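You operate a simulated robot arm through the tools that you are given. There is no shell and no other tool.

The job below is to be done with a simulated robot arm. You get a single attempt, and the scene is never put back.

TASK
Wipe the grime off the two-hole plate, then oil its top and cover the oil tray.
Fine: rag for the grime, felt block for the oil; put both back; leave the blanks as they are. A coat counts when it lies all over at full strength: go over it till it gets no stronger. What is to be rubbed or washed off counts as gone when no trace of it is left.

Only the result counts: the job must be done as asked and must still hold three seconds after the hand-in. Knocking over, shifting, dropping, spilling or breaking anything else fails it. A push-on lid holds only when it is set on centred and level and pressed home; a screw cap is set on level and turned clockwise until tight.

THE ROBOT
A 6-joint arm with a two-finger gripper, fixed in place. Base frame: the origin is on the floor under the middle of its stand, x ahead of it, y to its left, z up; the work surface is at about z = 0.76. Units: m, degrees, N and s.
It reaches about 1.417 m from its shoulder. Its first joint turns from -166.0 to 166.0 degrees. Payload 3.43 kg.
Tool frame: the origin (TCP) lies between the finger pads and is the grasp point; the fingertips stand 0.02 m ahead of it; z points along the fingers, y is the line along which they close. The gripper opens to 0.19 m; its body begins 0.248 m behind the TCP.
Orientation is that of the tool frame in the base frame, as a unit quaternion [x, y, z, w]. With the fingers straight down and closing along the base's y, the tool's x points along the base's -x, its y along +y and its z along -z.

THE INTERFACE
- The arm moves only by the tool send_rows. Its argument "moves" is a list of rows, each a list of 7 numbers: the turn, a rotation vector about the tool's x, y, z in degrees, then the shift along the tool's x, y, z in m, then the finger opening in m, from 0 to 0.19. In form: [[wx, wy, wz, dx, dy, dz, grip], ...]. A call has 1 to 20 rows; each row is the pose to reach, as a shift and turn from the pose commanded when the call began, along the tool's axes at that moment. Rows are played at 5 a second. More than 0.05 m and 8.6 degrees between two rows, or a gripper value outside its range, and nothing of the call is played. Where a pose cannot be reached the arm comes as near as it can. A force on the tool above 40 N (or 10 N above the force at the start of the call, whichever is more), or a blocked arm, ends the call early, and 0.2 s more pass. The fingers move at their own pace (about 0.153 m/s each) and stop on an object; they squeeze with about 44 N. The grip force told is the motor's: it shows also when the fingers shut on nothing. Time passes only in rows, and 0.2 s behind the last, so rows that repeat a pose let the fingers close. It gives the time, the measured TCP pose, the force on the tool (base axes), the opening and the grip force at its end, in the units of the frame above (readings bear some noise), with the torque about the TCP (base axes, N m) and any sound that the robot's microphone picked up, and new pictures: "views" is both (left out), scene, wrist or none.
- Cameras (640 x 400 px; columns grow to the right, rows downward): "scene" is fixed at [0.0502, -0.6501, 1.3631]; the picture's right is [0.41, -0.91, 0.00], its down [-0.78, -0.35, -0.52] and it looks along [0.47, 0.21, -0.86] (base axes); focal length 261 px, centre (320, 200). "wrist" rides on the gripper at [0.07, -0.008, -0.288] in the tool frame; the picture's right is [0.12, 0.99, 0.00], its down [-0.96, 0.12, -0.25] and it looks along [-0.25, 0.03, 0.97] (tool axes); focal length 261 px, centre (320, 200). There is no depth. A picture from a camera that has moved, and an enlarged one, comes with that camera's place and axes in the base frame and with its lens.
- slide_trunk(by): moves the trunk up (or, below 0, down) by that many m; the arm rides with it, the base frame stays. It gives what a move gives, with no picture.
- close_up(camera, box): a new picture of the part [left, top, right, bottom] of that camera's present view, enlarged. No time passes.
- finish_job(): hands the job in; it is judged then, once.

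Places have to be worked out from the pictures, the camera data and where the tool is seen. Open the gripper and draw the arm clear of the work before you hand the job in, unless the task says otherwise.

The tools are called after "Request:" as a command line: name --pt "numbers of a row" for each row, then --argument value for the rest, lists and objects as JSON in quotes. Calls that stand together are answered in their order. send_rows: Moves the arm, as the interface text tells. Its arguments: {"type":"object","properties":{"moves":{"type":"array","items":{"type":"array","items":{"type":"number"}}},"views":{"type":"string","enum":["both","scene","wrist","none"]}},"required":["moves"]} The other tools are called the same way: slide_trunk (by) moves the trunk up or down; close_up (camera, box) takes an enlarged picture of a part of a camera's view; finish_job () hands the job in.

At the start:

```text
time: 0.0
tool_pos: [0.393, -0.5996, 1.0657]
tcp_rot: [0.0, 1.0, 0.0, -0.001]
force: [0.0, -0.8, 0.0]
wrist_torque: [0.0, -0.01, 0.0]
grip_width: 0.1901
grip_force: 0.1
trunk travel left (down, up): [-0.2, 0.24]
```

scene: 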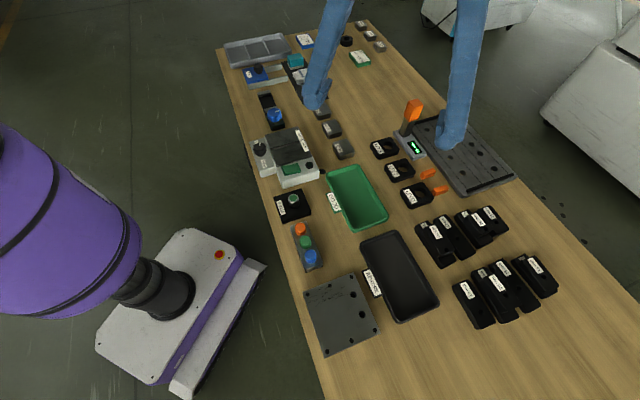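
wrist: 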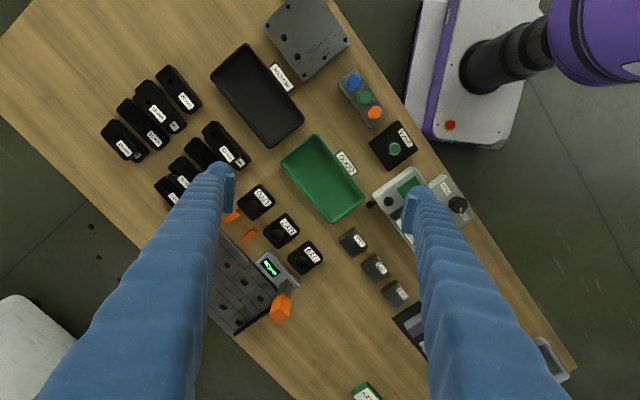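

The scene is a crowded bench. I take close-ups first to find the two-hole plate, the rag, the felt block, the oil tray and its lid.

Request:
close_up --camera "scene" --box '[200, 10, 400, 135]'

Request:
close_up --camera "scene" --box '[240, 110, 400, 210]'

Request:
close_up --camera "scene" --box '[360, 90, 560, 215]'

Request:
close_up --camera "scene" --box '[400, 200, 560, 300]'

Request:
close_up --camera "scene" --box '[260, 180, 440, 360]'

Request:
close_up --camera "wrist" --box '[80, 50, 280, 200]'

```text
3.20 times, centred on (300, 72) of scene
camera zoom: at [0.0502, -0.6501, 1.3631], right [0.41, -0.91, 0.0], down [-0.78, -0.35, -0.52], along [0.47, 0.21, -0.86], focal length 835 px, centre (384, 608)
```

zoom: 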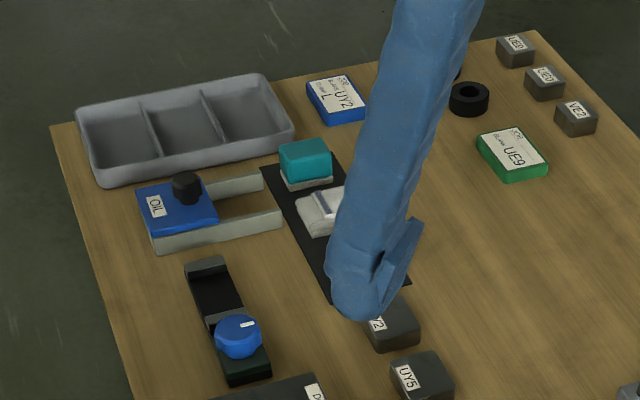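

```text
4.00 times, centred on (320, 160) of scene
camera zoom: at [0.0502, -0.6501, 1.3631], right [0.41, -0.91, 0.0], down [-0.78, -0.35, -0.52], along [0.47, 0.21, -0.86], focal length 1043 px, centre (320, 360)
```

zoom: 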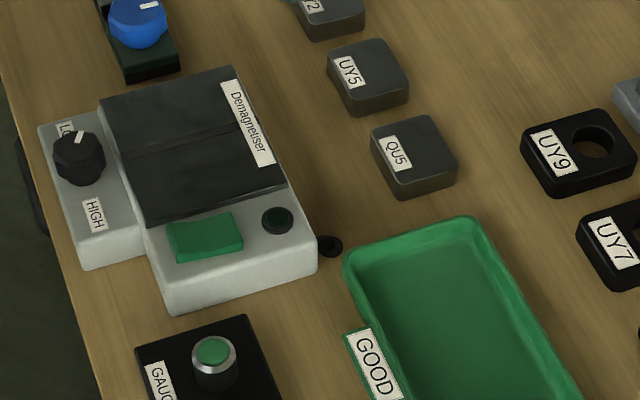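

```text
3.20 times, centred on (460, 152) of scene
camera zoom: at [0.0502, -0.6501, 1.3631], right [0.41, -0.91, 0.0], down [-0.78, -0.35, -0.52], along [0.47, 0.21, -0.86], focal length 835 px, centre (-128, 352)
```

zoom: 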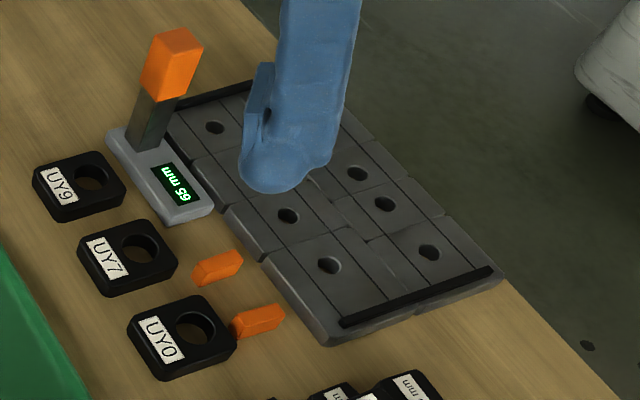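

```text
4.00 times, centred on (480, 250) of scene
camera zoom: at [0.0502, -0.6501, 1.3631], right [0.41, -0.91, 0.0], down [-0.78, -0.35, -0.52], along [0.47, 0.21, -0.86], focal length 1043 px, centre (-320, 0)
```

zoom: 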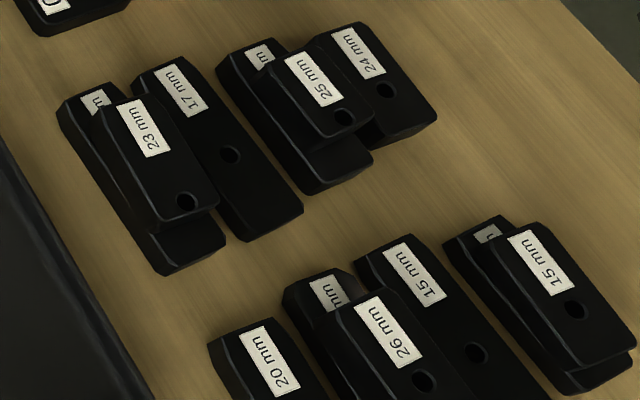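

```text
2.22 times, centred on (350, 270) of scene
camera zoom: at [0.0502, -0.6501, 1.3631], right [0.41, -0.91, 0.0], down [-0.78, -0.35, -0.52], along [0.47, 0.21, -0.86], focal length 580 px, centre (253, 44)
```

zoom: 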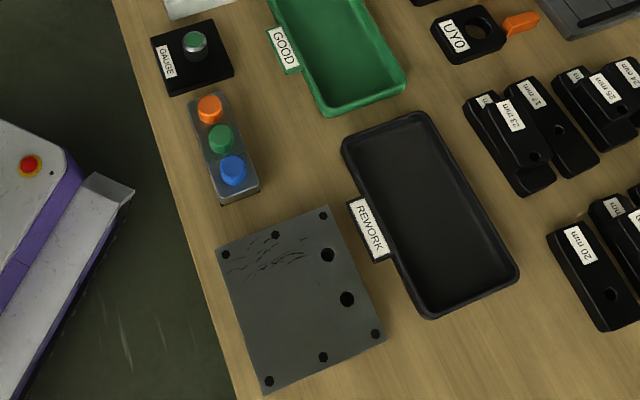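

```text
2.67 times, centred on (180, 125) of wrist
camera zoom: at [0.3236, -0.6069, 1.3534], right [-0.12, 0.99, 0.0], down [0.96, 0.12, 0.25], along [0.25, 0.03, -0.97], focal length 695 px, centre (693, 400)
```

zoom: 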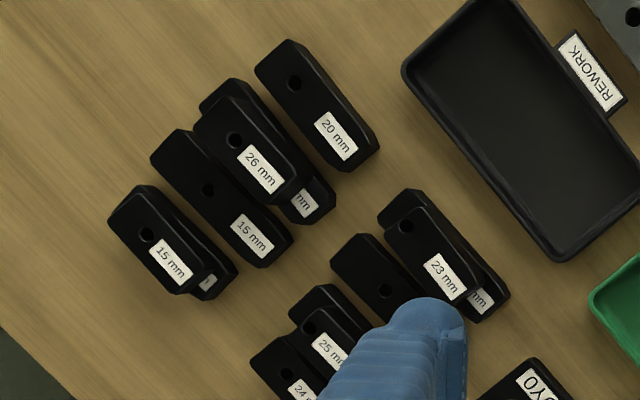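

The grey plate with scratch-like grime and two large holes lies near (0.13, -0.66). The oil lid, a teal block and a white rag sit near (0.75, -0.1). I move the arm up over that far end to look with the wrist camera.

Request:
send_rows --pt "0 0 0 -0.02 0.04 0 0.19" --pt "0 0 0 -0.04 0.08 0 0.19" --pt "0 0 0 -0.06 0.12 0 0.19" --pt "0 0 0 -0.08 0.16 0 0.19" --pt "0 0 0 -0.1 0.2 0 0.19" --pt "0 0 0 -0.12 0.24 0 0.19" --pt "0 0 0 -0.14 0.28 0 0.19" --pt "0 0 0 -0.16 0.32 0 0.19" --pt "0 0 0 -0.18 0.36 0 0.19" --pt "0 0 0 -0.2 0.4 0 0.19" --pt "0 0 0 -0.22 0.44 0 0.19" --pt "0 0 0 -0.24 0.48 0 0.19" --pt "0 0 0 -0.26 0.5 0 0.19" --views "both"

```text
time: 2.8
tool_pos: [0.6543, -0.0979, 1.0675]
tcp_rot: [0.001, 1.0, 0.0, -0.001]
force: [-0.3, 0.7, -0.1]
wrist_torque: [-0.07, 0.02, -0.03]
grip_width: 0.1903
grip_force: 0.0
trunk travel left (down, up): [-0.2, 0.24]
camera wrist: at [0.5835, -0.1059, 1.3549], right [-0.12, 0.99, 0.0], down [0.96, 0.12, 0.25], along [0.24, 0.03, -0.97], focal length 261 px, centre (320, 200)
```

scene: 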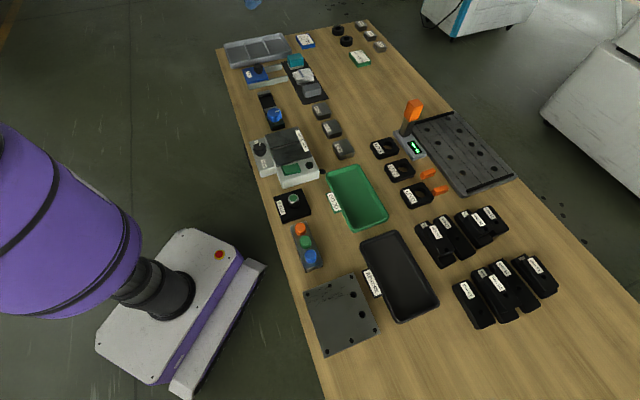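
wrist: 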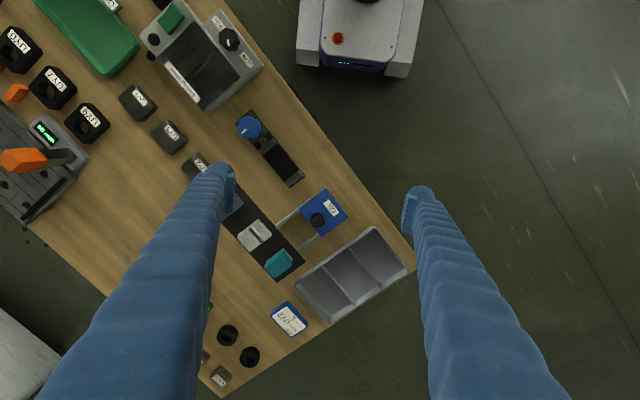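

Request:
close_up --camera "wrist" --box '[210, 170, 370, 290]'

Request:
close_up --camera "scene" --box '[210, 25, 340, 105]'

Request:
close_up --camera "scene" --box '[280, 260, 400, 360]'

Request:
close_up --camera "scene" --box '[270, 60, 350, 110]'

Request:
close_up --camera "scene" --box '[320, 10, 400, 70]'

Request:
close_up --camera "scene" --box '[380, 90, 520, 200]'

```text
3.33 times, centred on (290, 230) of wrist
camera zoom: at [0.5835, -0.1059, 1.3549], right [-0.12, 0.99, 0.0], down [0.96, 0.12, 0.25], along [0.24, 0.03, -0.97], focal length 869 px, centre (420, 100)
```

zoom: 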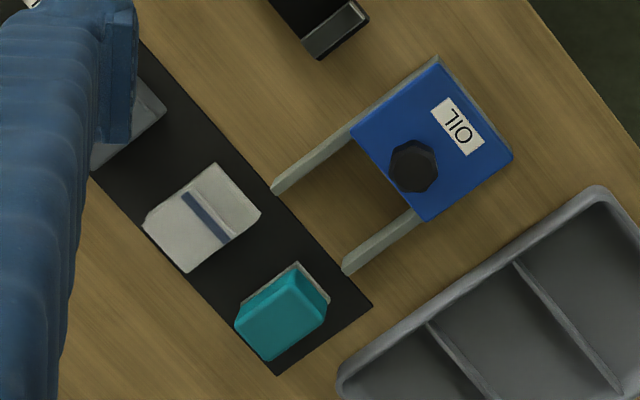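

```text
4.92 times, centred on (275, 65) of scene
camera zoom: at [0.0502, -0.6501, 1.3631], right [0.41, -0.91, 0.0], down [-0.78, -0.35, -0.52], along [0.47, 0.21, -0.86], focal length 1284 px, centre (542, 865)
```

zoom: 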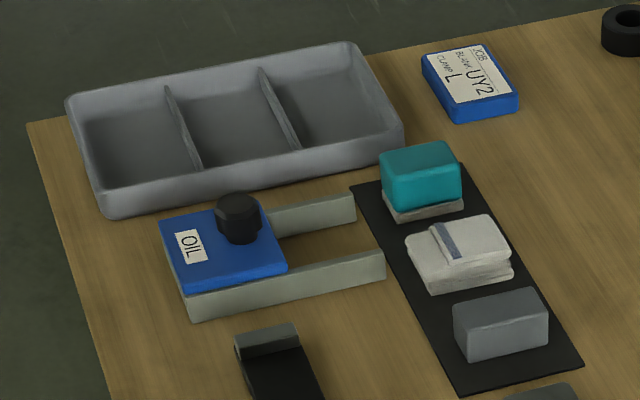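

```text
4.00 times, centred on (340, 310) of scene
camera zoom: at [0.0502, -0.6501, 1.3631], right [0.41, -0.91, 0.0], down [-0.78, -0.35, -0.52], along [0.47, 0.21, -0.86], focal length 1043 px, centre (240, -240)
```

zoom: 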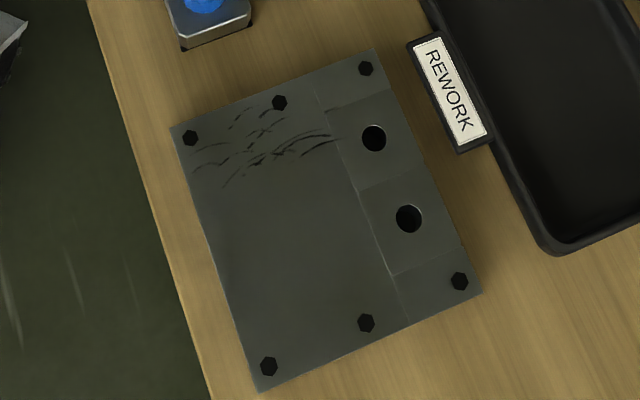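

```text
8.00 times, centred on (310, 85) of scene
camera zoom: at [0.0502, -0.6501, 1.3631], right [0.41, -0.91, 0.0], down [-0.78, -0.35, -0.52], along [0.47, 0.21, -0.86], focal length 2087 px, centre (400, 1120)
```

zoom: 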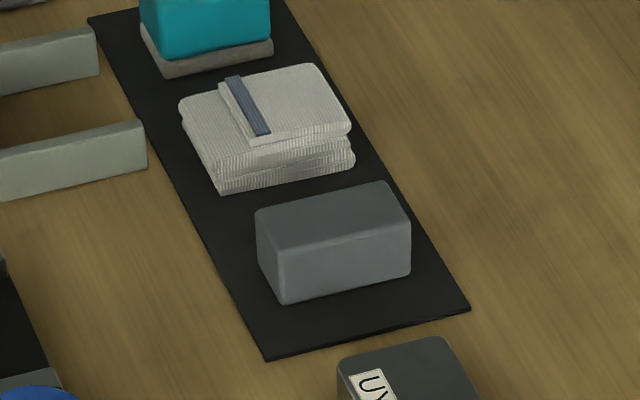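

```text
6.67 times, centred on (360, 40) of scene
camera zoom: at [0.0502, -0.6501, 1.3631], right [0.41, -0.91, 0.0], down [-0.78, -0.35, -0.52], along [0.47, 0.21, -0.86], focal length 1739 px, centre (53, 1267)
```

zoom: 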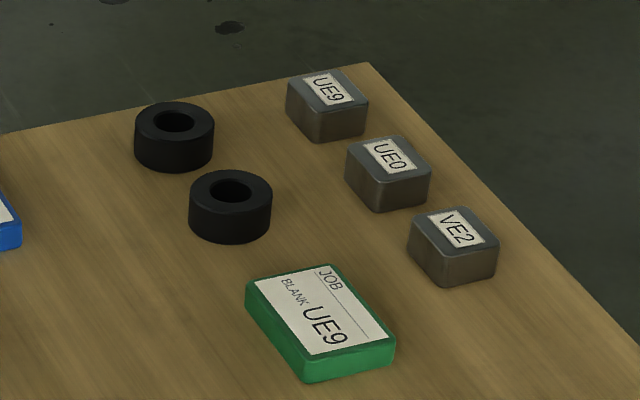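

```text
3.64 times, centred on (450, 145) of scene
camera zoom: at [0.0502, -0.6501, 1.3631], right [0.41, -0.91, 0.0], down [-0.78, -0.35, -0.52], along [0.47, 0.21, -0.86], focal length 949 px, centre (-153, 400)
```

zoom: 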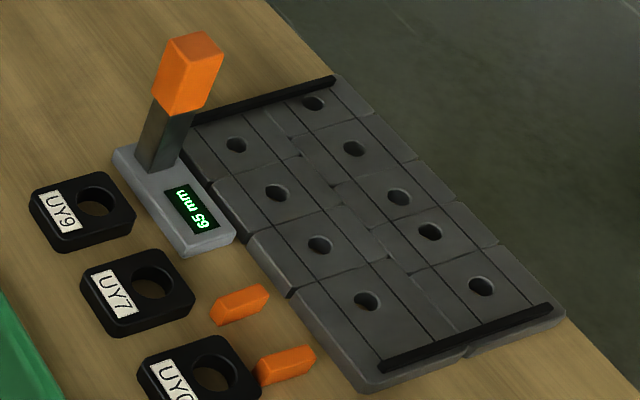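

I want a finer look at the rails, the lid and the mat with its three blocks. I lower the open gripper to about z=0.95, well above the objects.

Request:
send_rows --pt "0 0 0 0.0 -0.02 0.04 0.19" --pt "0 0 0 0.0 -0.04 0.08 0.19" --pt "0 0 0 0.0 -0.05 0.12 0.19" --pt "0 0 0 0.0 -0.05 0.12 0.19" --views "wrist"

```text
time: 3.8
tool_pos: [0.6543, -0.1503, 0.9458]
tcp_rot: [0.0, 1.0, 0.0, 0.0]
force: [0.2, 0.0, -0.4]
wrist_torque: [0.02, 0.0, -0.03]
grip_width: 0.19
grip_force: 0.0
trunk travel left (down, up): [-0.2, 0.24]
camera wrist: at [0.5843, -0.1572, 1.2336], right [-0.12, 0.99, 0.0], down [0.96, 0.12, 0.25], along [0.25, 0.03, -0.97], focal length 261 px, centre (320, 200)
```

wrist: 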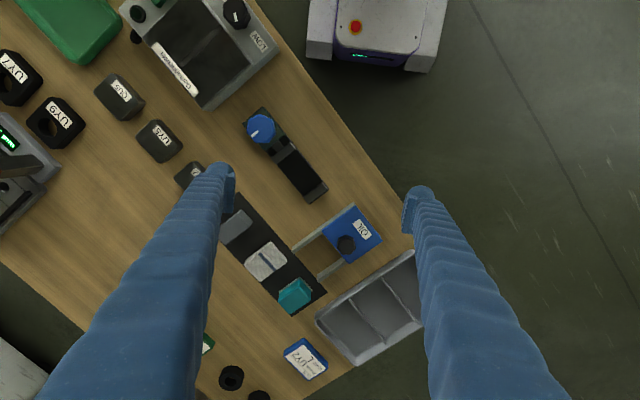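

Request:
close_up --camera "wrist" --box '[280, 190, 400, 265]'

Request:
close_up --camera "wrist" --box '[220, 190, 340, 320]'

Request:
close_up --camera "wrist" --box '[230, 100, 340, 210]'

Request:
close_up --camera "scene" --box '[220, 60, 320, 140]'

Request:
close_up --camera "wrist" --box '[300, 240, 440, 380]'

Request:
close_up --camera "scene" --box '[270, 180, 350, 280]'

```text
5.33 times, centred on (340, 228) of wrist
camera zoom: at [0.5843, -0.1572, 1.2336], right [-0.12, 0.99, 0.0], down [0.96, 0.12, 0.25], along [0.25, 0.03, -0.97], focal length 1390 px, centre (213, 53)
```

zoom: 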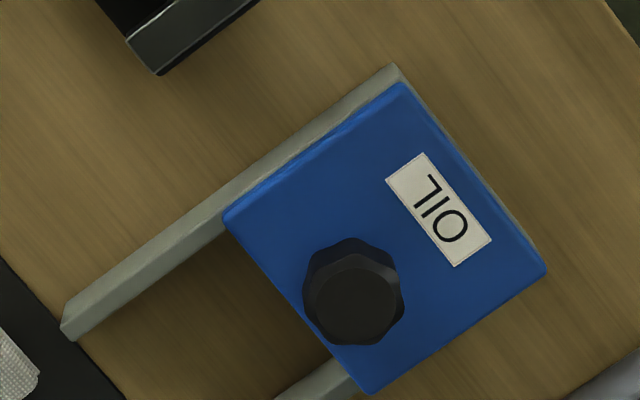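

```text
3.08 times, centred on (280, 255) of wrist
camera zoom: at [0.5843, -0.1572, 1.2336], right [-0.12, 0.99, 0.0], down [0.96, 0.12, 0.25], along [0.25, 0.03, -0.97], focal length 802 px, centre (443, 31)
```

zoom: 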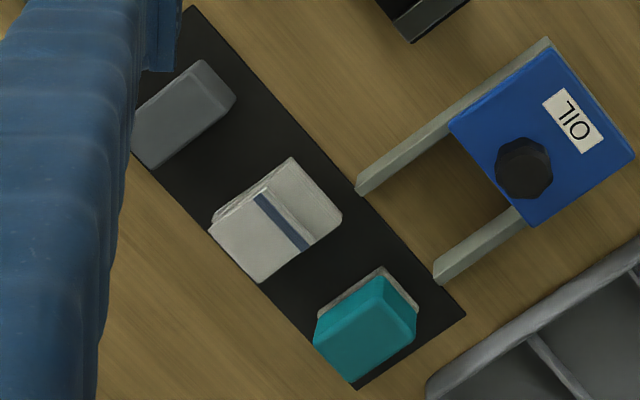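

```text
3.64 times, centred on (285, 155) of wrist
camera zoom: at [0.5843, -0.1572, 1.2336], right [-0.12, 0.99, 0.0], down [0.96, 0.12, 0.25], along [0.25, 0.03, -0.97], focal length 948 px, centre (447, 364)
```

zoom: 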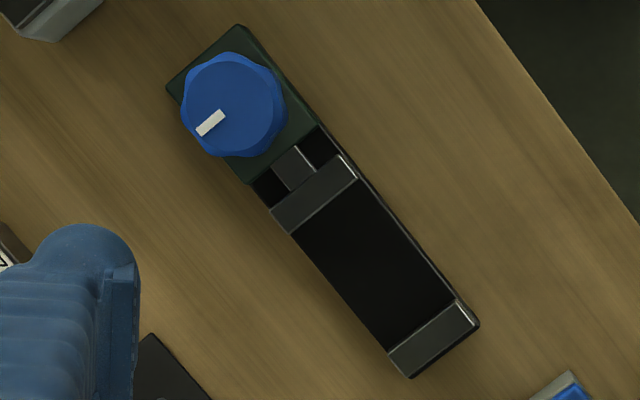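

```text
5.00 times, centred on (270, 100) of scene
camera zoom: at [0.0502, -0.6501, 1.3631], right [0.41, -0.91, 0.0], down [-0.78, -0.35, -0.52], along [0.47, 0.21, -0.86], focal length 1304 px, centre (570, 700)
```

zoom: 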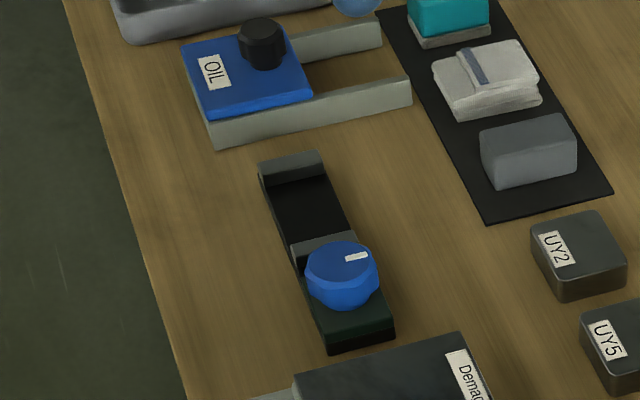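

```text
2.86 times, centred on (370, 310) of wrist
camera zoom: at [0.5843, -0.1572, 1.2336], right [-0.12, 0.99, 0.0], down [0.96, 0.12, 0.25], along [0.25, 0.03, -0.97], focal length 745 px, centre (177, -114)
```

zoom: 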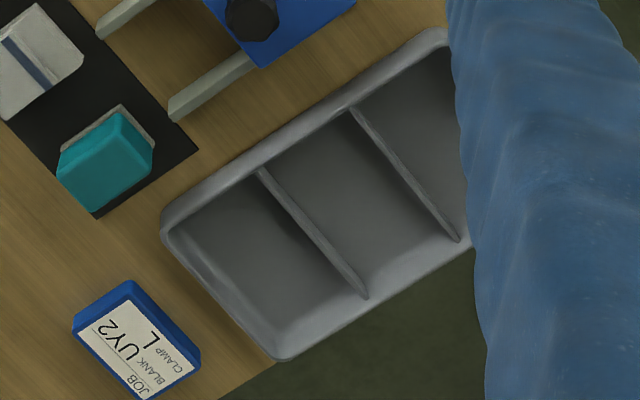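

```text
4.00 times, centred on (310, 230) of scene
camera zoom: at [0.0502, -0.6501, 1.3631], right [0.41, -0.91, 0.0], down [-0.78, -0.35, -0.52], along [0.47, 0.21, -0.86], focal length 1043 px, centre (360, 80)
```

zoom: 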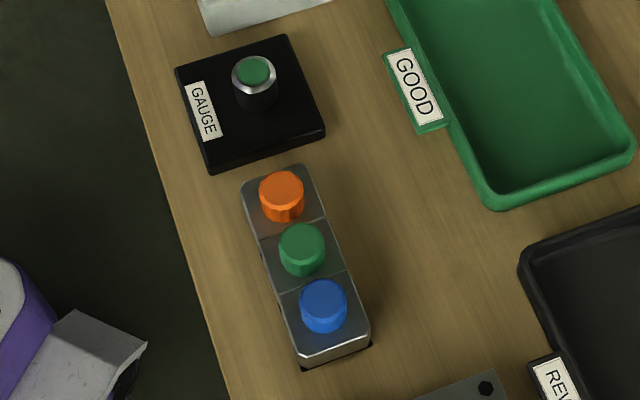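

The lid seems to sit on a pair of rails that may be a sliding cover. I zoom in much further on the teal block, the grey block and the lid to tell which one is the felt block and how the cover works.

Request:
close_up --camera "wrist" --box '[275, 272, 319, 316]'

Request:
close_up --camera "scene" --box '[284, 50, 308, 70]'

Request:
close_up --camera "scene" --box '[298, 80, 326, 100]'

Request:
close_up --camera "wrist" --box '[216, 200, 266, 250]'

Request:
close_up --camera "scene" --box '[236, 60, 292, 95]'

Request:
close_up --camera "scene" --box '[280, 10, 400, 80]'

```text
9.09 times, centred on (297, 294) of wrist
camera zoom: at [0.5843, -0.1572, 1.2336], right [-0.12, 0.99, 0.0], down [0.96, 0.12, 0.25], along [0.25, 0.03, -0.97], focal length 2370 px, centre (529, -654)
```

zoom: 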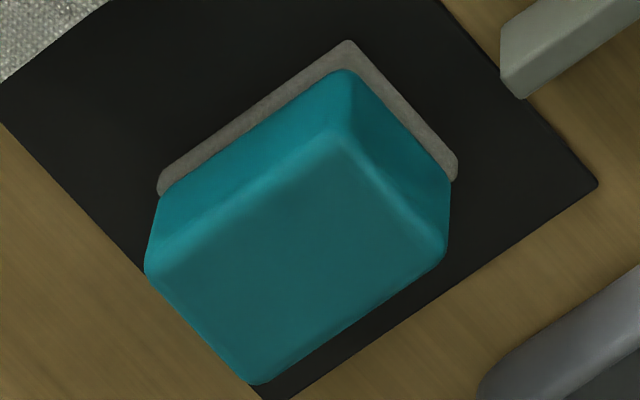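

```text
16.00 times, centred on (296, 60) of scene
camera zoom: at [0.0502, -0.6501, 1.3631], right [0.41, -0.91, 0.0], down [-0.78, -0.35, -0.52], along [0.47, 0.21, -0.86], focal length 4174 px, centre (704, 2440)
```

zoom: 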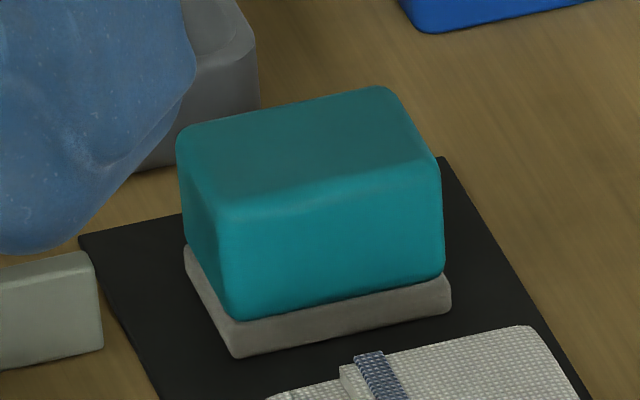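

```text
16.00 times, centred on (312, 90) of scene
camera zoom: at [0.0502, -0.6501, 1.3631], right [0.41, -0.91, 0.0], down [-0.78, -0.35, -0.52], along [0.47, 0.21, -0.86], focal length 4174 px, centre (448, 1960)
```

zoom: 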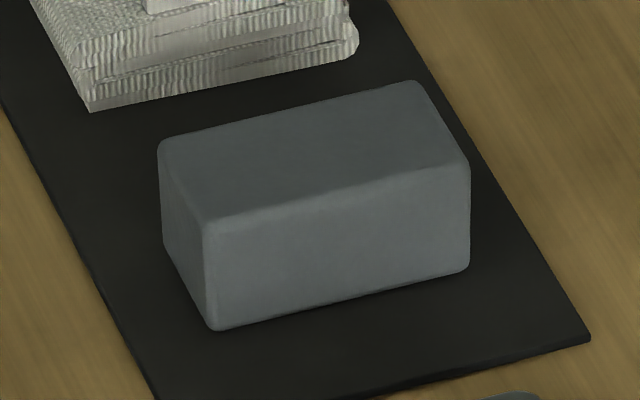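

```text
8.00 times, centred on (241, 225) of wrist
camera zoom: at [0.5843, -0.1572, 1.2336], right [-0.12, 0.99, 0.0], down [0.96, 0.12, 0.25], along [0.25, 0.03, -0.97], focal length 2085 px, centre (952, 0)
```

zoom: 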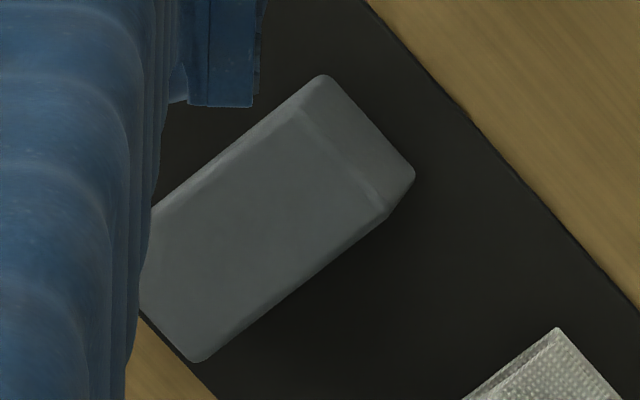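

```text
11.43 times, centred on (264, 78) of scene
camera zoom: at [0.0502, -0.6501, 1.3631], right [0.41, -0.91, 0.0], down [-0.78, -0.35, -0.52], along [0.47, 0.21, -0.86], focal length 2981 px, centre (960, 1600)
```

zoom: 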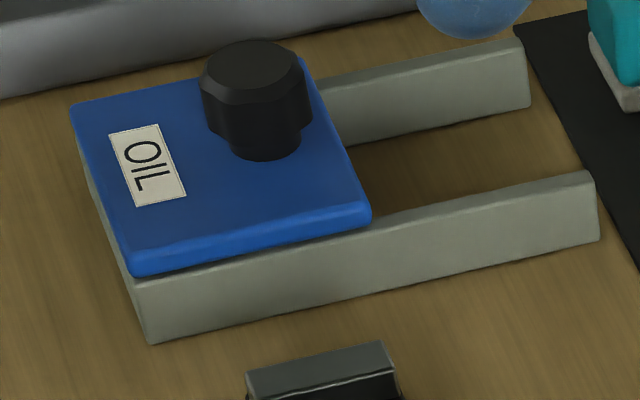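

```text
5.33 times, centred on (340, 45) of scene
camera zoom: at [0.0502, -0.6501, 1.3631], right [0.41, -0.91, 0.0], down [-0.78, -0.35, -0.52], along [0.47, 0.21, -0.86], focal length 1391 px, centre (213, 1027)
```

zoom: 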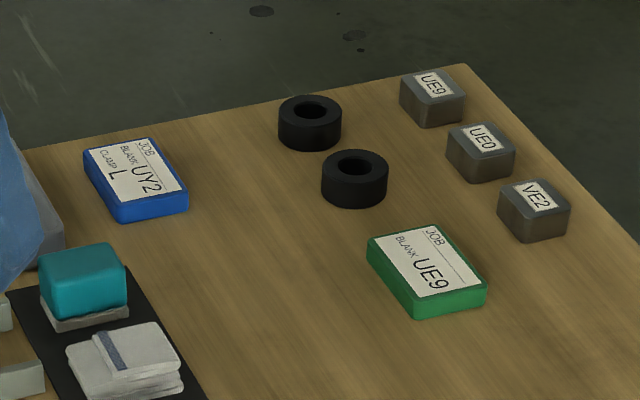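

The teal block has a pale felt sole, so I take it as the felt block; the white folded cloth is the rag and the plain grey block looks like a distractor. I now check how thick the fingertips are before planning grasps between neighbouring objects.

Request:
close_up --camera "wrist" --box '[140, 140, 260, 240]'

Request:
close_up --camera "wrist" --box '[380, 160, 500, 260]'

Request:
close_up --camera "scene" --box '[240, 0, 400, 100]'

```text
4.00 times, centred on (200, 190) of wrist
camera zoom: at [0.5843, -0.1572, 1.2336], right [-0.12, 0.99, 0.0], down [0.96, 0.12, 0.25], along [0.25, 0.03, -0.97], focal length 1043 px, centre (800, 240)
```

zoom: 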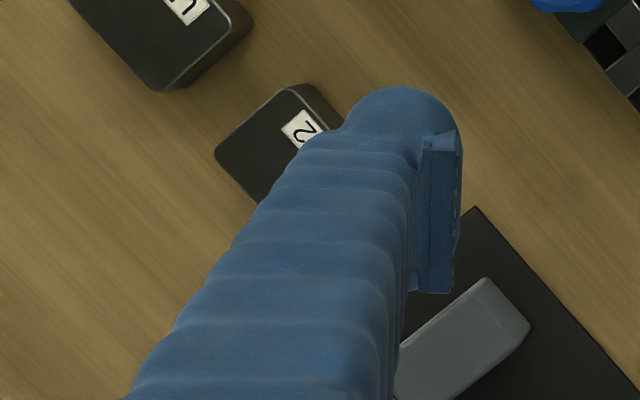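

```text
4.00 times, centred on (440, 210) of wrist
camera zoom: at [0.5843, -0.1572, 1.2336], right [-0.12, 0.99, 0.0], down [0.96, 0.12, 0.25], along [0.25, 0.03, -0.97], focal length 1043 px, centre (-160, 160)
```

zoom: 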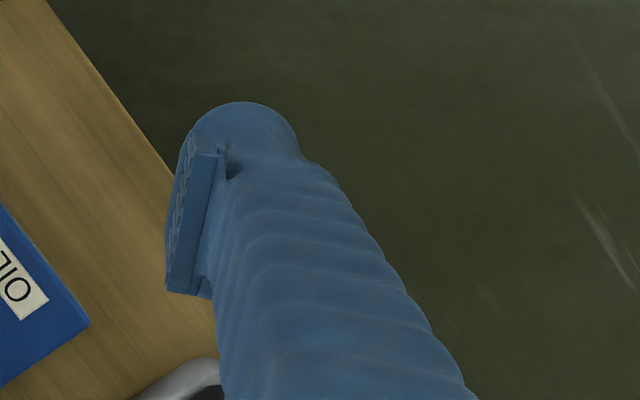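

```text
4.00 times, centred on (320, 50) of scene
camera zoom: at [0.0502, -0.6501, 1.3631], right [0.41, -0.91, 0.0], down [-0.78, -0.35, -0.52], along [0.47, 0.21, -0.86], focal length 1043 px, centre (320, 800)
```

zoom: 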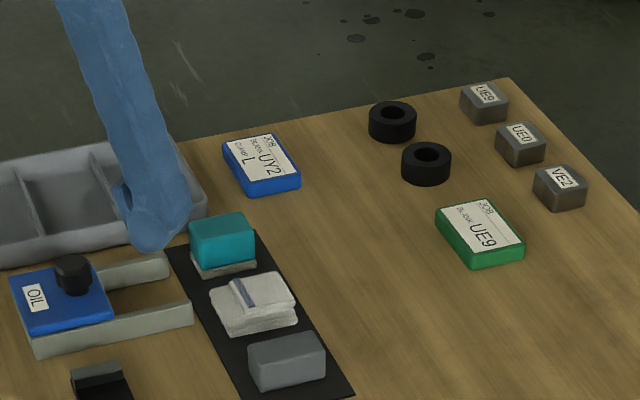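

The fingers are about 31 mm thick, so the grasps have to be placed carefully. I turn the tool 45° so it closes along the bench's long axis, and bring it above the mat for an accurate overhead view.

Request:
send_rows --pt "0 0 7.5 -0.03 -0.015 0.0 0.19" --pt "0 0 15 -0.06 -0.03 0.0 0.19" --pt "0 0 22.5 -0.09 -0.045 0.0 0.19" --pt "0 0 30 -0.12 -0.06 0.0 0.19" --pt "0 0 37.5 -0.15 -0.075 0.0 0.19" --pt "0 0 45 -0.176 -0.085 0.0 0.19" --pt "0 0 45 -0.176 -0.085 0.0 0.19" --views "both"

```text
time: 5.4
tool_pos: [0.8308, -0.2355, 0.9455]
tcp_rot: [0.384, 0.923, 0.0, 0.001]
force: [-0.8, 0.1, -1.2]
wrist_torque: [0.01, -0.01, 0.0]
grip_width: 0.1903
grip_force: 0.0
trunk travel left (down, up): [-0.2, 0.24]
camera wrist: at [0.7753, -0.1908, 1.2338], right [0.62, 0.79, 0.0], down [0.76, -0.6, 0.25], along [0.19, -0.15, -0.97], focal length 261 px, centre (320, 200)
```

scene: 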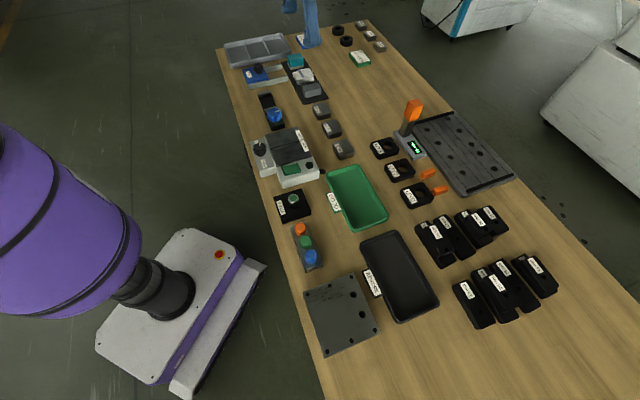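
wrist: 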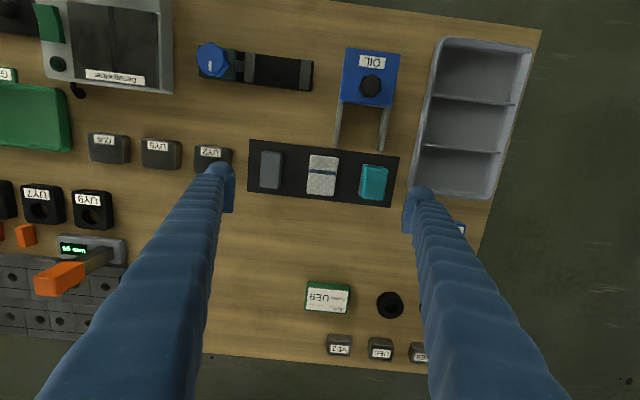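

The rag sits almost exactly below the TCP, so my position estimates are good. I zoom in on the mat to measure the three blocks and the gaps.

Request:
close_up --camera "wrist" --box '[240, 125, 410, 225]'

Request:
close_up --camera "wrist" --box '[320, 30, 500, 220]'

Request:
close_up --camera "wrist" --box '[295, 145, 345, 205]'

```text
3.76 times, centred on (325, 175) of wrist
camera zoom: at [0.7753, -0.1908, 1.2338], right [0.62, 0.79, 0.0], down [0.76, -0.6, 0.25], along [0.19, -0.15, -0.97], focal length 981 px, centre (301, 294)
```

zoom: 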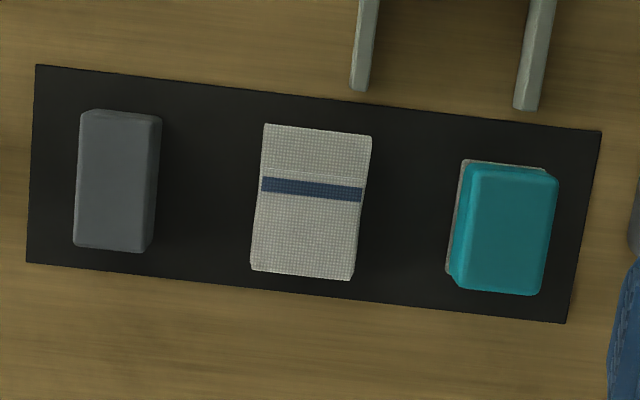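

```text
2.11 times, centred on (410, 125) of wrist
camera zoom: at [0.7753, -0.1908, 1.2338], right [0.62, 0.79, 0.0], down [0.76, -0.6, 0.25], along [0.19, -0.15, -0.97], focal length 549 px, centre (130, 358)
```

zoom: 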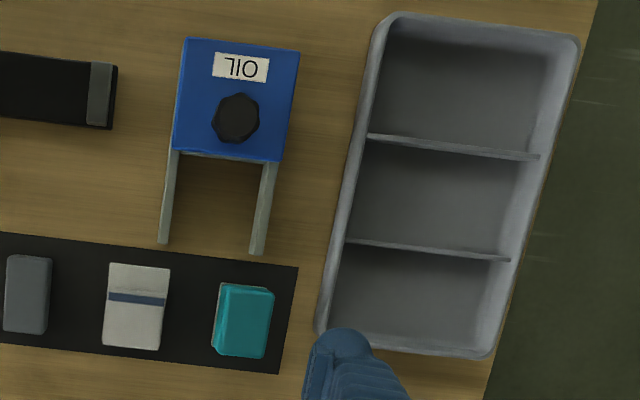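

```text
6.67 times, centred on (320, 175) of wrist
camera zoom: at [0.7753, -0.1908, 1.2338], right [0.62, 0.79, 0.0], down [0.76, -0.6, 0.25], along [0.19, -0.15, -0.97], focal length 1738 px, centre (320, 367)
```

zoom: 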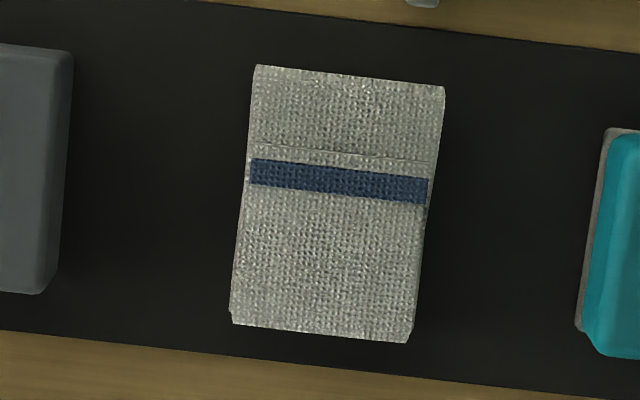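

Overhead measures: the rag is about 50 × 68 mm with its centre almost under the TCP, the felt block is about 40 × 57 mm and 95 mm further along, and the gaps are about 45 mm. Before picking anything up I fly over to the plate and look at it empty-handed.

Request:
send_rows --pt "0 0 0 0.0105 -0.0436 -0.005 0.19" --pt "0 0 0 0.0209 -0.0873 -0.01 0.19" --pt "0 0 0 0.0313 -0.1309 -0.01 0.19" --pt "0 0 0 0.0418 -0.1745 -0.01 0.19" --pt "0 0 0 0.0522 -0.2182 -0.01 0.19" --pt "0 0 0 0.0627 -0.2618 -0.01 0.19" --pt "0 0 0 0.0731 -0.3054 -0.01 0.19" --pt "0 0 0 0.0836 -0.3491 -0.01 0.19" --pt "0 0 0 0.094 -0.3927 -0.01 0.19" --pt "0 0 0 0.1044 -0.4363 -0.01 0.19" --pt "0 0 0 0.1149 -0.48 -0.01 0.19" --pt "0 0 0 0.1253 -0.5236 -0.01 0.19" --pt "0 0 0 0.1358 -0.5672 -0.01 0.19" --pt "0 0 0 0.1462 -0.6109 -0.01 0.19" --pt "0 0 0 0.1567 -0.6545 -0.01 0.19" --pt "0 0 0 0.1671 -0.6981 -0.01 0.19" --pt "0 0 0 0.1776 -0.7418 -0.01 0.19" --pt "0 0 0 0.188 -0.7854 -0.01 0.19" --pt "0 0 0 0.188 -0.7854 -0.01 0.19" --views "both"

```text
time: 9.4
tool_pos: [0.1422, -0.6595, 0.9561]
tcp_rot: [0.383, 0.924, 0.0, 0.001]
force: [0.6, 0.7, 0.2]
wrist_torque: [0.05, -0.06, 0.0]
grip_width: 0.1898
grip_force: 0.1
trunk travel left (down, up): [-0.2, 0.24]
camera wrist: at [0.0851, -0.6152, 1.2428], right [0.62, 0.79, 0.0], down [0.76, -0.6, 0.25], along [0.19, -0.15, -0.97], focal length 261 px, centre (320, 200)
```

scene: 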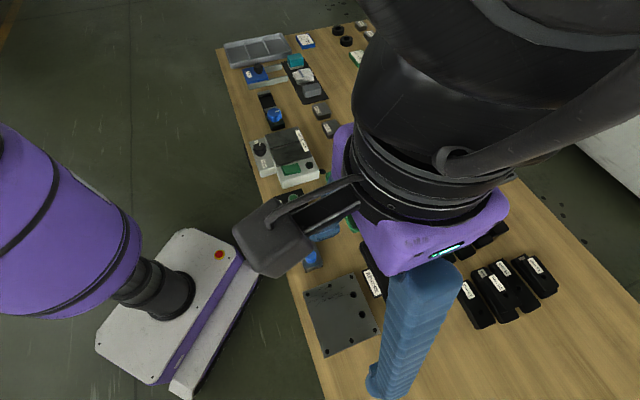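
wrist: 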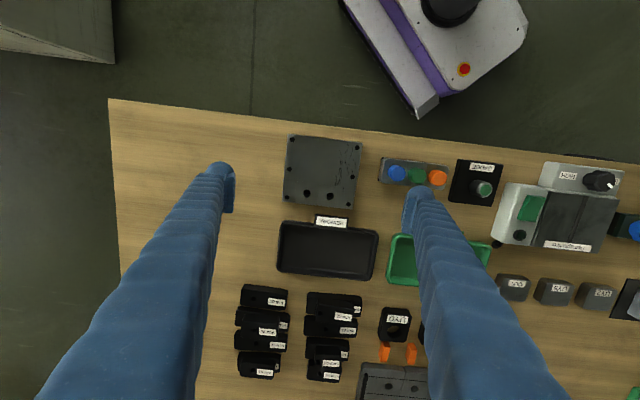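

The plate is right below the gripper. I zoom in on it to measure it and see the grime, the bolts and the holes.

Request:
close_up --camera "wrist" --box '[275, 125, 375, 215]'

Request:
close_up --camera "wrist" --box '[320, 125, 370, 165]'

Request:
close_up --camera "wrist" --box '[280, 160, 360, 220]'

Request:
close_up --camera "scene" --box '[295, 265, 385, 365]'

```text
4.44 times, centred on (325, 170) of wrist
camera zoom: at [0.0851, -0.6152, 1.2428], right [0.62, 0.79, 0.0], down [0.76, -0.6, 0.25], along [0.19, -0.15, -0.97], focal length 1158 px, centre (298, 333)
```

zoom: 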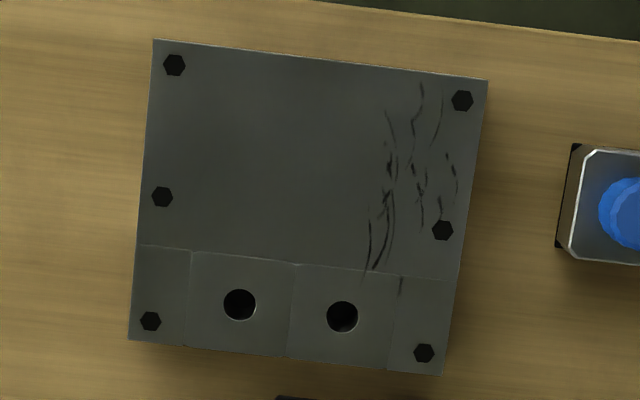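

```text
10.00 times, centred on (345, 145) of wrist
camera zoom: at [0.0851, -0.6152, 1.2428], right [0.62, 0.79, 0.0], down [0.76, -0.6, 0.25], along [0.19, -0.15, -0.97], focal length 2606 px, centre (70, 750)
```

zoom: 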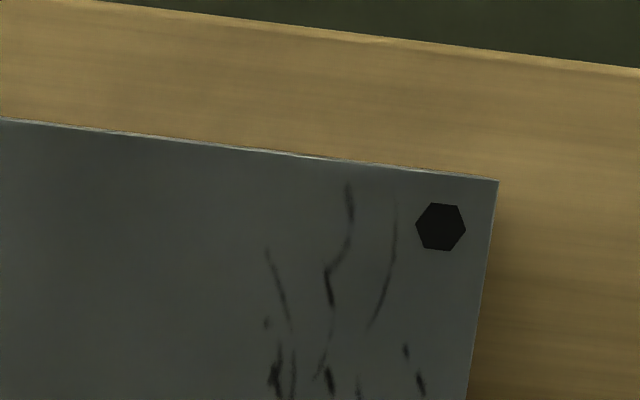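

```text
6.67 times, centred on (320, 190) of wrist
camera zoom: at [0.0851, -0.6152, 1.2428], right [0.62, 0.79, 0.0], down [0.76, -0.6, 0.25], along [0.19, -0.15, -0.97], focal length 1738 px, centre (320, 267)
```

zoom: 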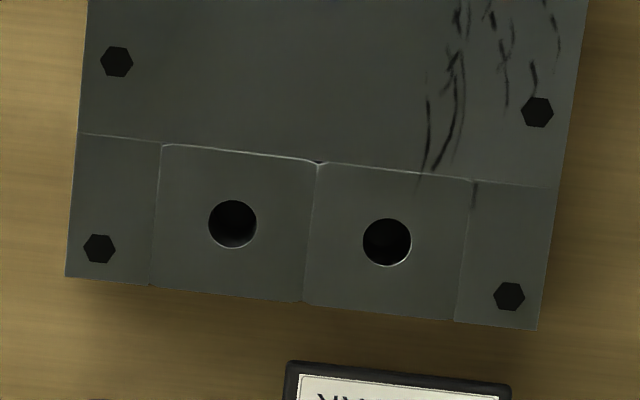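

```text
4.00 times, centred on (340, 315) of scene
camera zoom: at [0.0502, -0.6501, 1.3631], right [0.41, -0.91, 0.0], down [-0.78, -0.35, -0.52], along [0.47, 0.21, -0.86], focal length 1043 px, centre (240, -260)
```

zoom: 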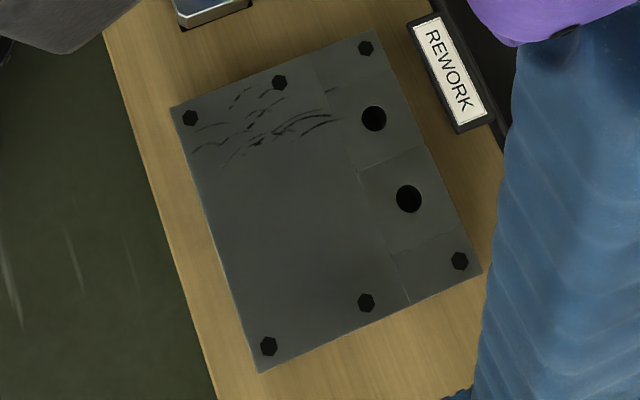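

The plate is flat with flush bolts, about 123 × 133 mm, centred near (0.144, -0.658), and the grime covers its +e1 side. I fly back above the rag and preset the fingers to 64 mm.

Request:
send_rows --pt "0 0 0 -0.011 0.0466 0 0.19" --pt "0 0 0 -0.022 0.0933 0 0.19" --pt "0 0 0 -0.0331 0.1399 0 0.19" --pt "0 0 0 -0.0441 0.1866 0 0.19" --pt "0 0 0 -0.0551 0.2332 0 0.19" --pt "0 0 0 -0.0661 0.2799 0 0.19" --pt "0 0 0 -0.0772 0.3265 0 0.15" --pt "0 0 0 -0.0882 0.3731 0 0.12" --pt "0 0 0 -0.0992 0.4198 0 0.1" --pt "0 0 0 -0.1102 0.4664 0 0.08" --pt "0 0 0 -0.1213 0.5131 0 0.064" --pt "0 0 0 -0.1323 0.5597 0 0.064" --pt "0 0 0 -0.1433 0.6063 0 0.064" --pt "0 0 0 -0.1543 0.653 0 0.064" --pt "0 0 0 -0.1654 0.6996 0 0.064" --pt "0 0 0 -0.1764 0.7463 0 0.064" --pt "0 0 0 -0.1874 0.7929 0 0.064" --pt "0 0 0 -0.1874 0.7929 0 0.064" --views "wrist"

```text
time: 13.2
tool_pos: [0.8352, -0.2279, 0.9566]
tcp_rot: [0.382, 0.924, 0.001, 0.0]
force: [0.2, -0.6, 0.5]
wrist_torque: [-0.03, 0.06, 0.0]
grip_width: 0.0639
grip_force: 0.0
trunk travel left (down, up): [-0.2, 0.24]
camera wrist: at [0.7797, -0.183, 1.2447], right [0.62, 0.79, 0.0], down [0.76, -0.6, 0.25], along [0.19, -0.15, -0.97], focal length 261 px, centre (320, 200)
```

wrist: 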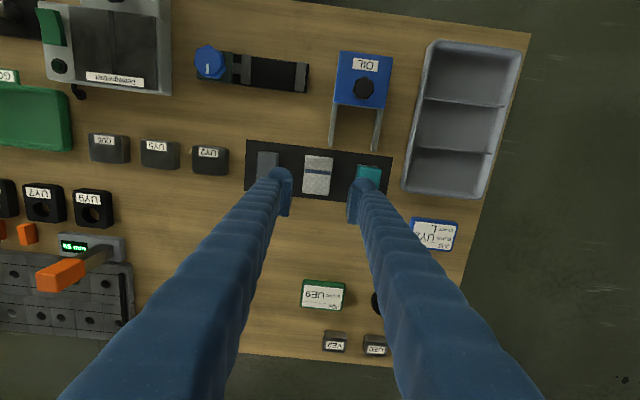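

I zoom in to compute the exact offset between the TCP axis and the rag centre before descending.

Request:
close_up --camera "wrist" --box '[285, 145, 345, 205]'

```text
6.67 times, centred on (315, 175) of wrist
camera zoom: at [0.7797, -0.183, 1.2447], right [0.62, 0.79, 0.0], down [0.76, -0.6, 0.25], along [0.19, -0.15, -0.97], focal length 1738 px, centre (353, 367)
```

zoom: 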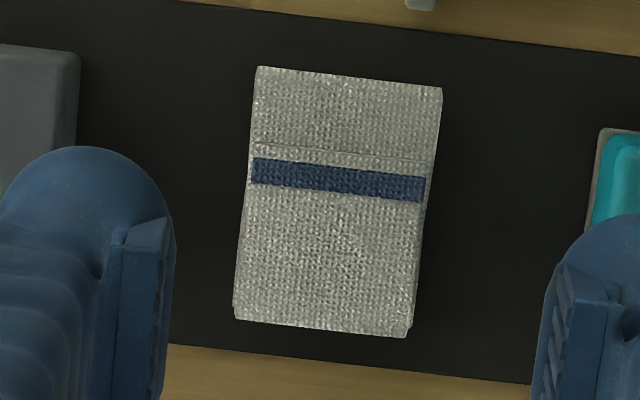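

The rag centre is 3.5 mm and 3.8 mm off in tool x and y. I correct for that and descend to TCP z≈0.793 with the fingers still open.

Request:
send_rows --pt "0 0 0 -0.0035 -0.0038 0.03 0.064" --pt "0 0 0 -0.0035 -0.0038 0.07 0.064" --pt "0 0 0 -0.0035 -0.0038 0.11 0.064" --pt "0 0 0 -0.0035 -0.0038 0.14 0.064" --pt "0 0 0 -0.0035 -0.0038 0.155 0.064" --pt "0 0 0 -0.0035 -0.0038 0.1635 0.064" --pt "0 0 0 -0.0035 -0.0038 0.1635 0.064" --views "both"

```text
time: 14.8
tool_pos: [0.8344, -0.2334, 0.7927]
tcp_rot: [0.382, 0.924, 0.001, -0.001]
force: [-0.4, -0.7, 0.3]
wrist_torque: [-0.01, 0.01, -0.02]
grip_width: 0.0638
grip_force: 0.0
trunk travel left (down, up): [-0.2, 0.24]
camera wrist: at [0.7786, -0.1873, 1.0801], right [0.62, 0.79, 0.0], down [0.76, -0.6, 0.25], along [0.19, -0.15, -0.97], focal length 261 px, centre (320, 200)
```

scene: 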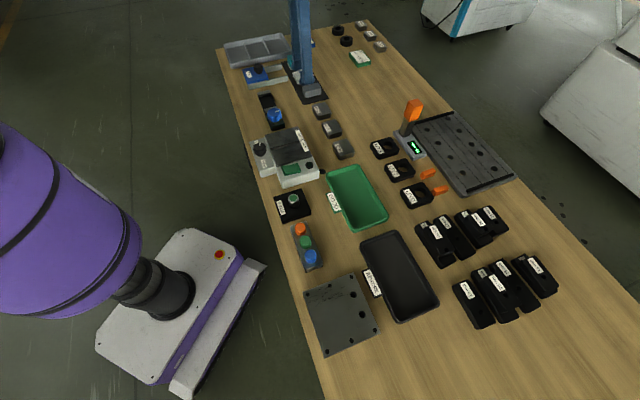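
wrist: 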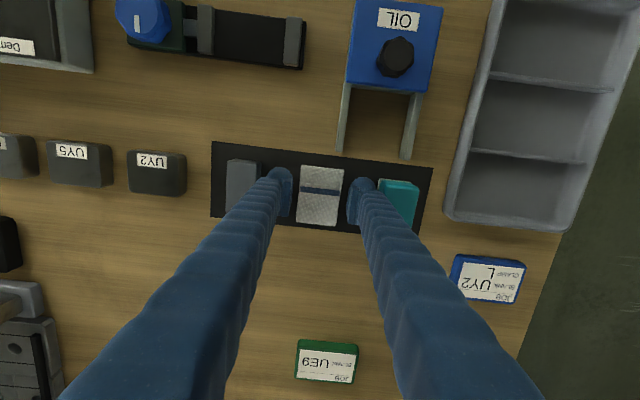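

Request:
close_up --camera "wrist" --box '[210, 140, 440, 240]'

Request:
close_up --camera "scene" --box '[270, 50, 350, 110]'

```text
2.78 times, centred on (325, 190) of wrist
camera zoom: at [0.7786, -0.1873, 1.0801], right [0.62, 0.79, 0.0], down [0.76, -0.6, 0.25], along [0.19, -0.15, -0.97], focal length 725 px, centre (306, 228)
```

zoom: 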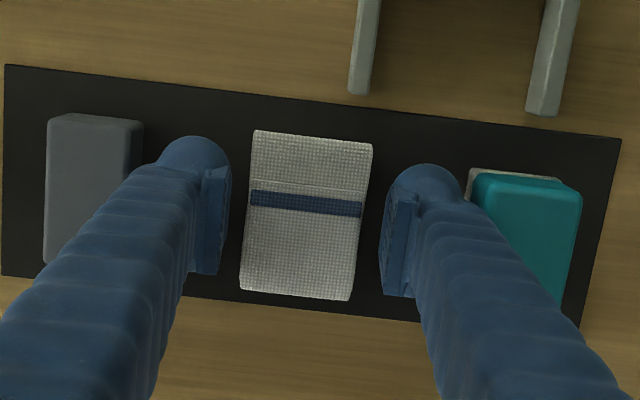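

```text
6.67 times, centred on (310, 80) of scene
camera zoom: at [0.0502, -0.6501, 1.3631], right [0.41, -0.91, 0.0], down [-0.78, -0.35, -0.52], along [0.47, 0.21, -0.86], focal length 1739 px, centre (387, 1000)
```

zoom: 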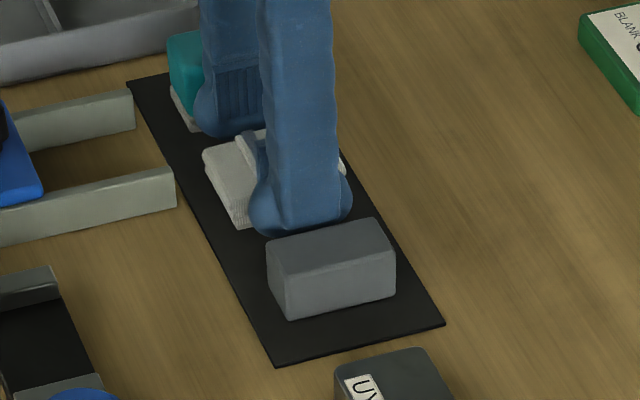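

The fingers stand cleanly on either side of the rag without touching its neighbours. I lower 2.5 mm more and close.

Request:
send_rows --pt "0 0 0 0 0 0.0025 0.064" --pt "0 0 0 0 0 0.0025 0.05" --pt "0 0 0 0 0 0.0025 0.03" --pt "0 0 0 0 0 0.0025 0.02" --pt "0 0 0 0 0 0.0025 0.02" --pt "0 0 0 0 0 0.0025 0.02" --views "wrist"

```text
time: 16.2
tool_pos: [0.8345, -0.2326, 0.7892]
tcp_rot: [0.383, 0.924, 0.0, -0.001]
force: [1.2, 0.5, 1.3]
wrist_torque: [0.05, -0.05, -0.01]
grip_width: 0.0482
grip_force: 44.3
trunk travel left (down, up): [-0.2, 0.24]
camera wrist: at [0.779, -0.1882, 1.0776], right [0.62, 0.79, 0.0], down [0.76, -0.6, 0.25], along [0.19, -0.15, -0.97], focal length 261 px, centre (320, 200)
```

wrist: 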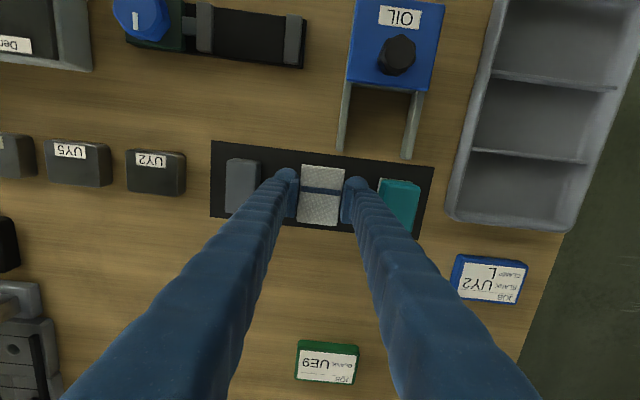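

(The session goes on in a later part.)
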